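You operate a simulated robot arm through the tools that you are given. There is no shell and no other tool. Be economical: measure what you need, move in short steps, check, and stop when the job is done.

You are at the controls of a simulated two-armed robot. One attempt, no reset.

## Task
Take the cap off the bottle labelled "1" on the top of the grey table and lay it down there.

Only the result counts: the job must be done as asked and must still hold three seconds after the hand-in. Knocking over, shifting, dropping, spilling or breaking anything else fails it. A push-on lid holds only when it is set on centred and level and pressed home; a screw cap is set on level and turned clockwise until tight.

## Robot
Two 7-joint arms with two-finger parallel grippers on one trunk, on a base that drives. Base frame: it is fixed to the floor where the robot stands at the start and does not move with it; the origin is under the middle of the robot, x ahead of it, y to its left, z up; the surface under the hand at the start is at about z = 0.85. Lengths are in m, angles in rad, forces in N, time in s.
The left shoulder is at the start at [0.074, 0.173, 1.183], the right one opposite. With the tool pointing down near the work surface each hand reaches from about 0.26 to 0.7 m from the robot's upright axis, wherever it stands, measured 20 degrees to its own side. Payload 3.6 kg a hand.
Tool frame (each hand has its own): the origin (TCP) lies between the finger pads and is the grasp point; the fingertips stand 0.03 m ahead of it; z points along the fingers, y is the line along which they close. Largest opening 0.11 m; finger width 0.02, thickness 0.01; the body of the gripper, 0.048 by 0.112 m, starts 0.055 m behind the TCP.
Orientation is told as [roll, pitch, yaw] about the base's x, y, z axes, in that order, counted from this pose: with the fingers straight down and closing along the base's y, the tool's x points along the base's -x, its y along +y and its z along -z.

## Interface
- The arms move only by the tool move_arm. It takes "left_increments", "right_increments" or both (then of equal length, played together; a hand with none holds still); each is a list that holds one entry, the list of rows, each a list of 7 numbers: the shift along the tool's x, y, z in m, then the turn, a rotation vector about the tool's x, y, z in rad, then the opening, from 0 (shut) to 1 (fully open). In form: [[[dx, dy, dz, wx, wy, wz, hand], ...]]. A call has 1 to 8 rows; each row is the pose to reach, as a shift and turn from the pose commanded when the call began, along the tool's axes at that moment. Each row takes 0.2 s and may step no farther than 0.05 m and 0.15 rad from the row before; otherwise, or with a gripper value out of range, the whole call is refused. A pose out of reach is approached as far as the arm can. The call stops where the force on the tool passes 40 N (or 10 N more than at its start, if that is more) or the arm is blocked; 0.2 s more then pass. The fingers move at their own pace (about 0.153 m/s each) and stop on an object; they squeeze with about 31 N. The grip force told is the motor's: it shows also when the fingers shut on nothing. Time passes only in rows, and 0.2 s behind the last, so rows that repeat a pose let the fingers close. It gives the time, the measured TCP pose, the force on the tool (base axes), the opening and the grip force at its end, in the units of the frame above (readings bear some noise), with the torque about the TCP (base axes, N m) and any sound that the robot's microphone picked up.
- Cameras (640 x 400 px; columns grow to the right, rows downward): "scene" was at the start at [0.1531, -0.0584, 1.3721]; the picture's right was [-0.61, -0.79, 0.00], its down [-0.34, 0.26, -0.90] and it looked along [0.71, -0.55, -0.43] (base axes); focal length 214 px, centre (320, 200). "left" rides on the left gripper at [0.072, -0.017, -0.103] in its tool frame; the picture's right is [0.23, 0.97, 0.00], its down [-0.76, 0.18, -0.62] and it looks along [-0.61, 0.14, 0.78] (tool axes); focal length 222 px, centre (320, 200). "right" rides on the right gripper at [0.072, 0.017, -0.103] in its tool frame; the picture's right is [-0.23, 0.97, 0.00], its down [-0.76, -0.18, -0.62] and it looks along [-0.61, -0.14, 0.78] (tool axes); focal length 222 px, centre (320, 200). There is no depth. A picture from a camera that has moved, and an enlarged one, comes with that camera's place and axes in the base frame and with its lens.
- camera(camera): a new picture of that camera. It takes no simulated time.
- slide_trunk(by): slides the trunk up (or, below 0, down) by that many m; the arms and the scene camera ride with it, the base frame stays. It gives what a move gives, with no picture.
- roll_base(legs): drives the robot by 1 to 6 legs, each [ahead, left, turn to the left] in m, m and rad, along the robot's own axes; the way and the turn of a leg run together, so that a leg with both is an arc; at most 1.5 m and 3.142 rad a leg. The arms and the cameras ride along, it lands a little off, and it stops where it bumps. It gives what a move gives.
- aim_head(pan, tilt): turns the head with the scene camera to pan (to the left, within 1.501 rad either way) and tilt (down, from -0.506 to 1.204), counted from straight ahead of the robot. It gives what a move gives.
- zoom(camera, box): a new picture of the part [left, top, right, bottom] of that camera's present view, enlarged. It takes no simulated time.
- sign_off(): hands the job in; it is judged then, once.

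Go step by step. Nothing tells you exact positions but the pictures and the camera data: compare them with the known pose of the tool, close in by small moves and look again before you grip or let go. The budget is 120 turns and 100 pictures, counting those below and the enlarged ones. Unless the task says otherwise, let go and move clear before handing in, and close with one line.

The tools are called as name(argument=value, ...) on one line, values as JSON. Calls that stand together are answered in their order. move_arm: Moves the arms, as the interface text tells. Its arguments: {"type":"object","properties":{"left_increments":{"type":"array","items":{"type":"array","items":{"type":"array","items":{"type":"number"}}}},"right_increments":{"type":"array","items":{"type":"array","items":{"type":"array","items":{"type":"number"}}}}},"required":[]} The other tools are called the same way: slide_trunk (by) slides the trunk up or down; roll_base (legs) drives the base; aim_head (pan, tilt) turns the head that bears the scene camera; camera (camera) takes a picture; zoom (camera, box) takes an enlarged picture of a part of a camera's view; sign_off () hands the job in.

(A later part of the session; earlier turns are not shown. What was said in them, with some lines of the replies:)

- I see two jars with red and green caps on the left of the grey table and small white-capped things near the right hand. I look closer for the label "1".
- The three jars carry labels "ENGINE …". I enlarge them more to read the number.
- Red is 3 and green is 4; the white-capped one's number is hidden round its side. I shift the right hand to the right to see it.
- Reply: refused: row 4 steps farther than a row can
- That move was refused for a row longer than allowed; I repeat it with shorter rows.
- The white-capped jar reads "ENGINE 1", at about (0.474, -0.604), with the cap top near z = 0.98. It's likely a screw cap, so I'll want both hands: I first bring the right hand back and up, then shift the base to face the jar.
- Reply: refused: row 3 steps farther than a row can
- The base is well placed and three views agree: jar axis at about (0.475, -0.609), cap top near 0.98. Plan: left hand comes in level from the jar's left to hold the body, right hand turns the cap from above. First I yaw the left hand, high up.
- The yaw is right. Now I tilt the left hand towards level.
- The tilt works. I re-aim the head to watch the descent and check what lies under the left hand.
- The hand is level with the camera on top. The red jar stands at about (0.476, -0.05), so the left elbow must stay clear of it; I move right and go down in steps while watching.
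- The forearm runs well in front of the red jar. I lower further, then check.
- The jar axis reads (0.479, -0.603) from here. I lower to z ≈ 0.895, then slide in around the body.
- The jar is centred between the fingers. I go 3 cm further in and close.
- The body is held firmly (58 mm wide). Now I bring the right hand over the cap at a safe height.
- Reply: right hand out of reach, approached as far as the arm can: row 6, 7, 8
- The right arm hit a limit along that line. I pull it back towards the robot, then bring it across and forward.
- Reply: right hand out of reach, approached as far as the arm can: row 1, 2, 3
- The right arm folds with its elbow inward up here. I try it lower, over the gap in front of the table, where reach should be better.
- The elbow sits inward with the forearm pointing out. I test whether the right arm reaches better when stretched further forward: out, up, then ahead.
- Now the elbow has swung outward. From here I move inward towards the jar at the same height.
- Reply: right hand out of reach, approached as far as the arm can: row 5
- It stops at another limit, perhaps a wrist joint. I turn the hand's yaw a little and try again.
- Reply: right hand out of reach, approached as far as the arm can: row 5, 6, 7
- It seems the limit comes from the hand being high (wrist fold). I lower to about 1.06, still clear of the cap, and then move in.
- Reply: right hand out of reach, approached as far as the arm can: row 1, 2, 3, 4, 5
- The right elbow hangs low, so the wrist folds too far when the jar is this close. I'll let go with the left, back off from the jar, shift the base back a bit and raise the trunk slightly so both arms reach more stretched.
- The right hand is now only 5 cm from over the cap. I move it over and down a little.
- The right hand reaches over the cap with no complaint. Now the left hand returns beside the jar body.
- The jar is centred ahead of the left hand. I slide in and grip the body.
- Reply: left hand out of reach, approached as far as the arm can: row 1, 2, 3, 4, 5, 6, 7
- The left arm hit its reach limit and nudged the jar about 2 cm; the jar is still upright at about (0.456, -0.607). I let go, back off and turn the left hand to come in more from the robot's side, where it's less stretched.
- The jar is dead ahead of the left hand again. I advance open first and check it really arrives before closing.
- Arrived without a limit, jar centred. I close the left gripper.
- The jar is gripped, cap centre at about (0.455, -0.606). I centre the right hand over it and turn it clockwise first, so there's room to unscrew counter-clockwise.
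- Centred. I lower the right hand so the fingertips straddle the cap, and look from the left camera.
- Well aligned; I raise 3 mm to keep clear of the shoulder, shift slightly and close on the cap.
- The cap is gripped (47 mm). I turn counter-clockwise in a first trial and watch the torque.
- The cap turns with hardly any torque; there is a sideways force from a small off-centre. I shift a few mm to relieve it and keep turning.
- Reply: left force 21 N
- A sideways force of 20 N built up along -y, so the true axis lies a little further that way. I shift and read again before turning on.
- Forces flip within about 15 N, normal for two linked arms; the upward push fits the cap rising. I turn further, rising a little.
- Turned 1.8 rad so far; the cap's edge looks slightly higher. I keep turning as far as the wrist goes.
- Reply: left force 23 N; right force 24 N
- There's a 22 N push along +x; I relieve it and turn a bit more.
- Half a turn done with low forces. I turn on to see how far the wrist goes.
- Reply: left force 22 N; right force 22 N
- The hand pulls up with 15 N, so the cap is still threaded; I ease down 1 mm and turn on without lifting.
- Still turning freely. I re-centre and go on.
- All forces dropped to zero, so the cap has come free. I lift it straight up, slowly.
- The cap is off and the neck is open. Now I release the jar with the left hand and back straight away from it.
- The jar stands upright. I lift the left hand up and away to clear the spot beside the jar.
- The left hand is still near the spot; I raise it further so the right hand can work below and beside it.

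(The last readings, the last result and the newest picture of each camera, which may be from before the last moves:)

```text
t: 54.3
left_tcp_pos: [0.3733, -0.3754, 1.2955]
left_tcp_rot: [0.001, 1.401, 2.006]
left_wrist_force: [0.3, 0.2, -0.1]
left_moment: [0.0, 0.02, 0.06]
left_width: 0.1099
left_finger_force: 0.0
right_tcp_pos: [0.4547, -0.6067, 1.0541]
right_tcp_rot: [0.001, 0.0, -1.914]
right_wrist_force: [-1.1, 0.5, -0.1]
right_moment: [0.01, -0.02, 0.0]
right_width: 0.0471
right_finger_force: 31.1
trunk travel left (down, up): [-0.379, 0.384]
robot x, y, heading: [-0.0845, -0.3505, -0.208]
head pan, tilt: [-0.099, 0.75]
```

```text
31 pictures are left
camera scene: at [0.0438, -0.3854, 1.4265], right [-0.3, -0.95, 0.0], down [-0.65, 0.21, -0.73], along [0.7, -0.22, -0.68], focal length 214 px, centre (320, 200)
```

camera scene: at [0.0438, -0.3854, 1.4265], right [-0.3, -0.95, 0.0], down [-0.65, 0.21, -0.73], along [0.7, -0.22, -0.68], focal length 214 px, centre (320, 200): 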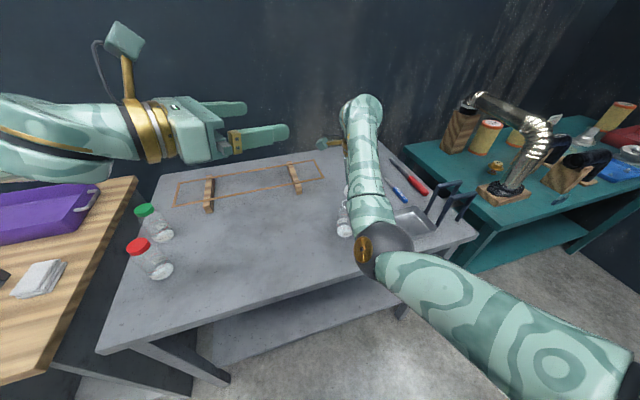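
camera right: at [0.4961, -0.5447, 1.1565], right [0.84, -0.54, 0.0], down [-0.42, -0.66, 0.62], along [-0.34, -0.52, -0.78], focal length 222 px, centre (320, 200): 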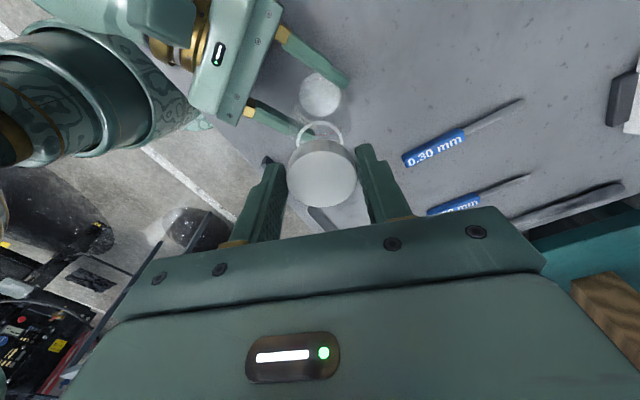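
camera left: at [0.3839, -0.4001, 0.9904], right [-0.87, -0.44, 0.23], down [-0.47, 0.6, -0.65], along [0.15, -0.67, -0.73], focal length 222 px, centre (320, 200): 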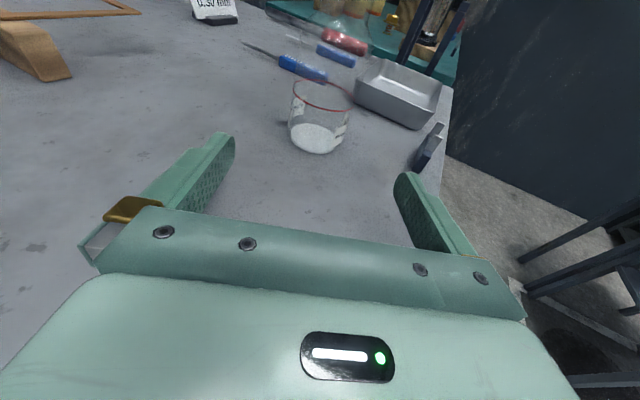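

Clear. I carry the cap to a free spot left of the jar, about (0.43, -0.48), still at height.

move_arm(right_increments=[[[0.036, -0.022, 0, 0, 0, 0, 0], [0.072, -0.044, 0, 0, 0, 0, 0], [0.109, -0.0656, 0, 0, 0, 0, 0], [0.109, -0.0656, 0.03, 0, 0, 0, 0], [0.109, -0.0656, 0.06, 0, 0, 0, 0]]])

camera(camera="right")

camera(camera="scene")

```text
t: 55.5
left_tcp_pos: [0.375, -0.3744, 1.2953]
left_tcp_rot: [0.001, 1.402, 2.003]
left_wrist_force: [0.1, -0.5, 0.1]
left_moment: [0.0, -0.02, 0.03]
left_width: 0.1101
left_finger_force: 0.1
right_tcp_pos: [0.4335, -0.4781, 0.9942]
right_tcp_rot: [0.001, 0.001, -1.91]
right_wrist_force: [0.0, -0.1, 0.0]
right_moment: [-0.03, -0.02, -0.01]
right_width: 0.0468
right_finger_force: 31.2
right hand out of reach, approached as far as the arm can: row 1, 2, 3, 4
trunk travel left (down, up): [-0.379, 0.384]
robot x, y, heading: [-0.0848, -0.3485, -0.207]
head pan, tilt: [-0.099, 0.75]
```

```text
30 pictures are left
camera right: at [0.4732, -0.4163, 1.0973], right [0.84, -0.54, 0.0], down [-0.42, -0.66, 0.62], along [-0.34, -0.52, -0.78], focal length 222 px, centre (320, 200)
```

right: 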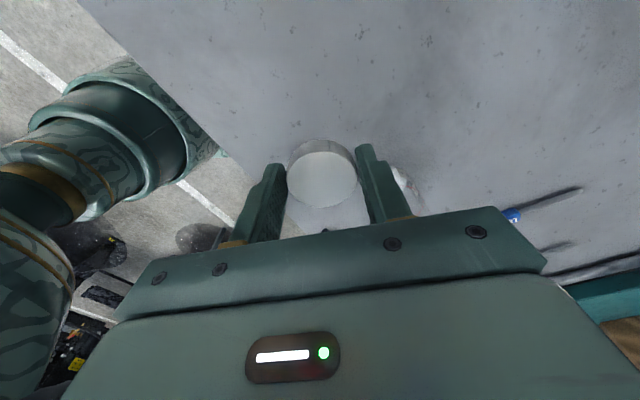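

```text
29 pictures are left
camera scene: at [0.0447, -0.3849, 1.4264], right [-0.3, -0.95, 0.0], down [-0.65, 0.21, -0.73], along [0.7, -0.22, -0.68], focal length 214 px, centre (320, 200)
```

scene: 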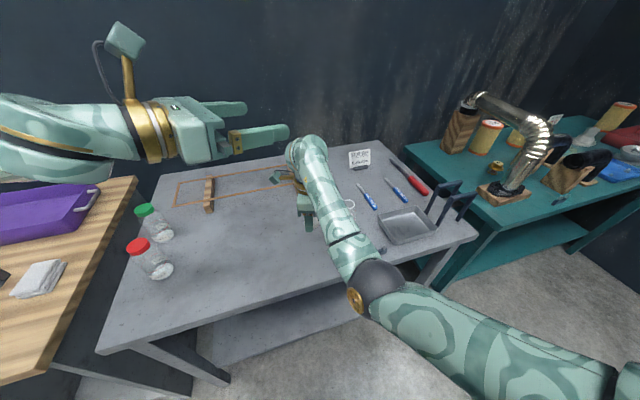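

The hand is over the free spot. I lower in two stages and feel for the table.

move_arm(right_increments=[[[0, 0, 0.035, 0, 0, 0, 0], [0, 0, 0.07, 0, 0, 0, 0], [0, 0, 0.095, 0, 0, 0, 0]]])

camera(camera="scene")

camera(camera="right")

```text
t: 56.3
left_tcp_pos: [0.3758, -0.3755, 1.2954]
left_tcp_rot: [0.001, 1.401, 2.001]
left_wrist_force: [-0.2, 0.5, 0.1]
left_moment: [0.02, 0.01, 0.01]
left_width: 0.1099
left_finger_force: 0.0
right_tcp_pos: [0.433, -0.4839, 0.8985]
right_tcp_rot: [0.002, -0.003, -1.915]
right_wrist_force: [-0.8, 0.0, 0.2]
right_moment: [0.0, 0.0, -0.01]
right_width: 0.0467
right_finger_force: 31.0
trunk travel left (down, up): [-0.379, 0.384]
robot x, y, heading: [-0.0883, -0.343, -0.211]
head pan, tilt: [-0.099, 0.75]
```

```text
28 pictures are left
camera scene: at [0.0451, -0.3857, 1.4263], right [-0.3, -0.95, 0.0], down [-0.65, 0.21, -0.73], along [0.7, -0.22, -0.68], focal length 214 px, centre (320, 200)
```

scene: 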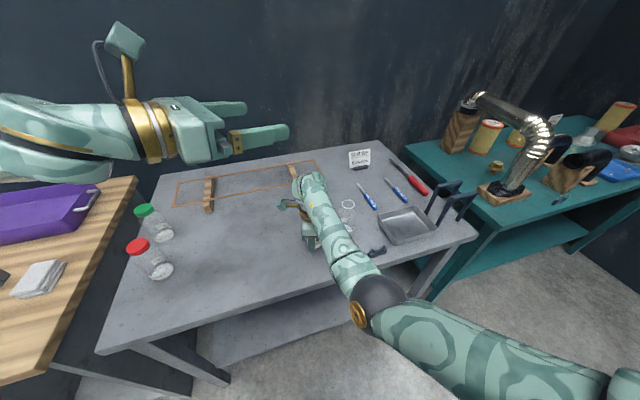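

```text
27 pictures are left
camera right: at [0.4732, -0.4218, 1.0017], right [0.84, -0.54, 0.0], down [-0.42, -0.65, 0.63], along [-0.34, -0.53, -0.78], focal length 222 px, centre (320, 200)
```

right: 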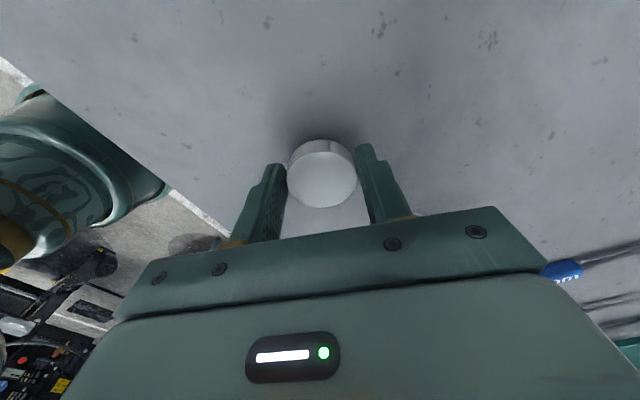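

Nearly down. I check the clearance of the forearm to the open jar.

zoom(camera="scene", box=[270, 160, 400, 260])

```text
4.00 times, centred on (335, 210) of scene
camera zoom: at [0.0451, -0.3857, 1.4263], right [-0.3, -0.95, 0.0], down [-0.65, 0.21, -0.73], along [0.7, -0.22, -0.68], focal length 858 px, centre (260, 160)
```

zoom: 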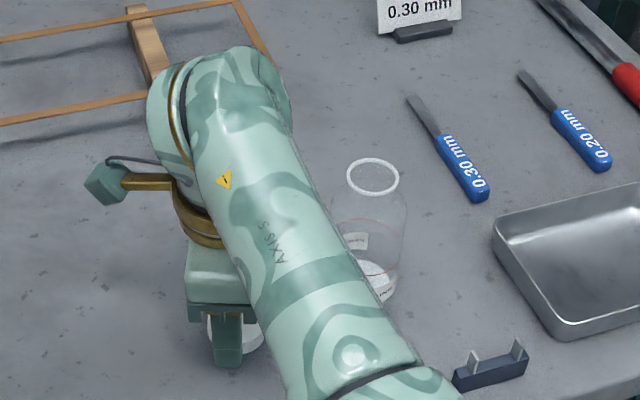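

The forearm is well clear of the jar. I lower the last bit in small steps until touch.

move_arm(right_increments=[[[0, 0, 0.005, 0, 0, 0, 0], [0, 0, 0.009, 0, 0, 0, 0], [0, 0, 0.012, 0, 0, 0, 0], [0, 0, 0.015, 0, 0, 0, 0]]])

camera(camera="right")

```text
t: 57.3
left_tcp_pos: [0.3751, -0.3755, 1.2944]
left_tcp_rot: [0.0, 1.399, 2.001]
left_wrist_force: [-0.2, -0.1, -0.2]
left_moment: [0.01, 0.0, -0.01]
left_width: 0.1098
left_finger_force: 0.1
right_tcp_pos: [0.4319, -0.4856, 0.8842]
right_tcp_rot: [0.004, -0.004, -1.917]
right_wrist_force: [-0.3, 0.2, 0.3]
right_moment: [0.03, -0.01, 0.0]
right_width: 0.0467
right_finger_force: 31.1
trunk travel left (down, up): [-0.379, 0.384]
robot x, y, heading: [-0.0842, -0.3463, -0.211]
head pan, tilt: [-0.099, 0.75]
```

```text
25 pictures are left
camera right: at [0.4728, -0.4243, 0.9874], right [0.84, -0.54, 0.0], down [-0.43, -0.65, 0.62], along [-0.34, -0.53, -0.78], focal length 222 px, centre (320, 200)
```

right: 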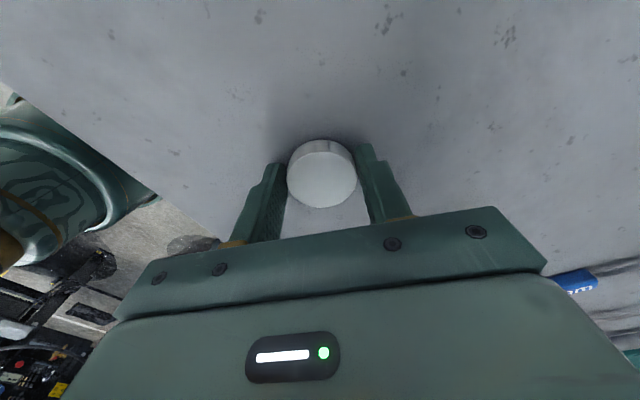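

No touch yet at 0.884. I go on in 1–2 mm steps.

move_arm(right_increments=[[[0, 0, 0.002, 0, 0, 0, 0], [0, 0, 0.004, 0, 0, 0, 0], [0, 0, 0.005, 0, 0, 0, 0]]])

```text
t: 58.1
left_tcp_pos: [0.3741, -0.3746, 1.2968]
left_tcp_rot: [-0.012, 1.402, 1.991]
left_wrist_force: [1.3, 0.0, -0.7]
left_moment: [0.0, 0.01, -0.01]
left_width: 0.1099
left_finger_force: 0.1
right_tcp_pos: [0.4318, -0.4859, 0.8798]
right_tcp_rot: [0.008, -0.002, -1.915]
right_wrist_force: [4.0, -1.7, 30.7]
right_moment: [0.26, 0.6, -0.03]
right_width: 0.0465
right_finger_force: 30.5
trunk travel left (down, up): [-0.379, 0.384]
robot x, y, heading: [-0.0838, -0.3486, -0.208]
head pan, tilt: [-0.099, 0.75]
```

Touched the table (31 N). I ease up 2 mm, open gently, and rise straight up.

move_arm(right_increments=[[[0, 0, -0.003, 0, 0, 0, 0], [0, 0, -0.003, 0, 0, 0, 0.5], [0, 0, -0.003, 0, 0, 0, 0.7], [0, 0, -0.003, 0, 0, 0, 0.7], [0, 0, -0.03, 0, 0, 0, 0.7], [0, 0, -0.07, 0, 0, 0, 0.7], [0, 0, -0.11, 0, 0, 0, 0.7], [0, 0, -0.15, 0, 0, 0, 0.7]]])

camera(camera="scene")

camera(camera="right")

```text
t: 59.9
left_tcp_pos: [0.375, -0.3763, 1.2957]
left_tcp_rot: [-0.004, 1.399, 2.002]
left_wrist_force: [0.2, -0.1, -0.3]
left_moment: [-0.01, -0.01, 0.03]
left_width: 0.1101
left_finger_force: 0.0
right_tcp_pos: [0.4402, -0.4833, 1.0283]
right_tcp_rot: [0.031, 0.019, -1.908]
right_wrist_force: [0.2, 0.3, 1.3]
right_moment: [0.02, -0.03, -0.02]
right_width: 0.0771
right_finger_force: 0.1
right hand out of reach, approached as far as the arm can: row 8
trunk travel left (down, up): [-0.379, 0.384]
robot x, y, heading: [-0.0839, -0.3499, -0.211]
head pan, tilt: [-0.099, 0.75]
```

```text
24 pictures are left
camera scene: at [0.0452, -0.3868, 1.4263], right [-0.3, -0.95, 0.0], down [-0.65, 0.21, -0.73], along [0.7, -0.22, -0.68], focal length 214 px, centre (320, 200)
```

scene: 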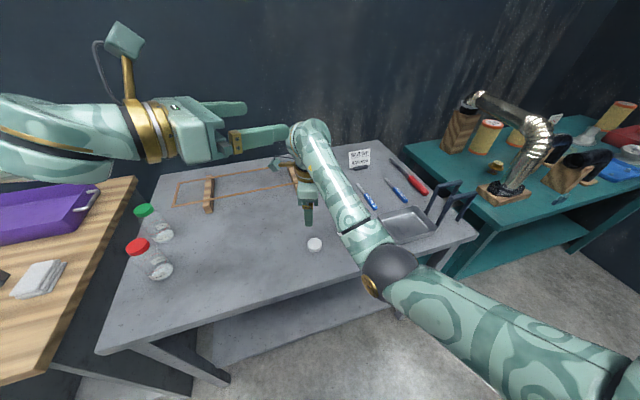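

```text
23 pictures are left
camera right: at [0.4757, -0.4216, 1.1328], right [0.84, -0.54, 0.03], down [-0.44, -0.66, 0.6], along [-0.31, -0.52, -0.8], focal length 222 px, centre (320, 200)
```

right: 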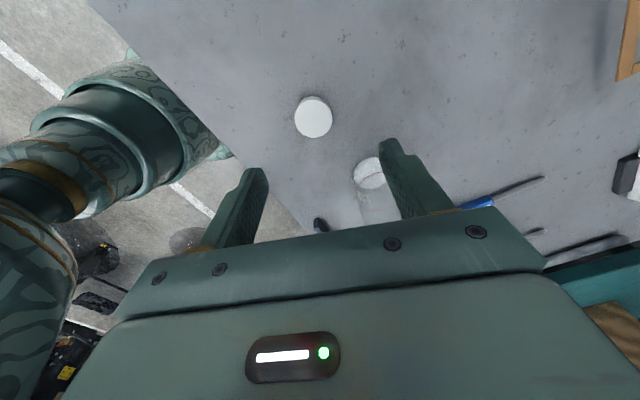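

The cap lies flat on the table and the jar stands. One last enlarged check.

zoom(camera="right", box=[280, 80, 440, 240])

```text
2.50 times, centred on (360, 160) of right
camera zoom: at [0.4757, -0.4216, 1.1328], right [0.84, -0.54, 0.03], down [-0.44, -0.66, 0.6], along [-0.31, -0.52, -0.8], focal length 555 px, centre (220, 300)
```

zoom: 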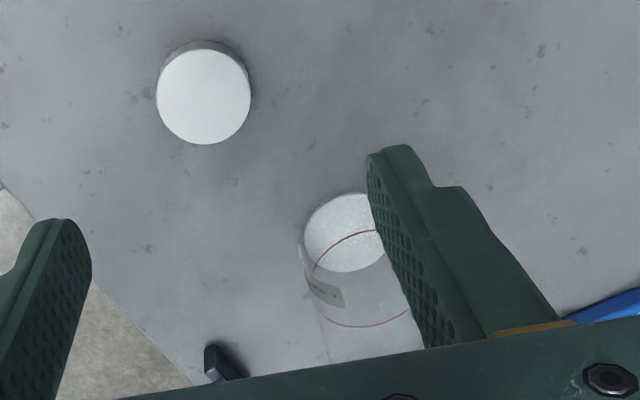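

The jar is upright and open, the cap lies flat on the table, and both hands are clear, so I hand in.

sign_off()

```text
The job is handed in.
```

I unscrewed the cap from the bottle labelled "1" (the "ENGINE 1" jar) and laid it flat on the grey table; the jar is upright and open, about 2 cm from where it stood because the left hand nudged it.
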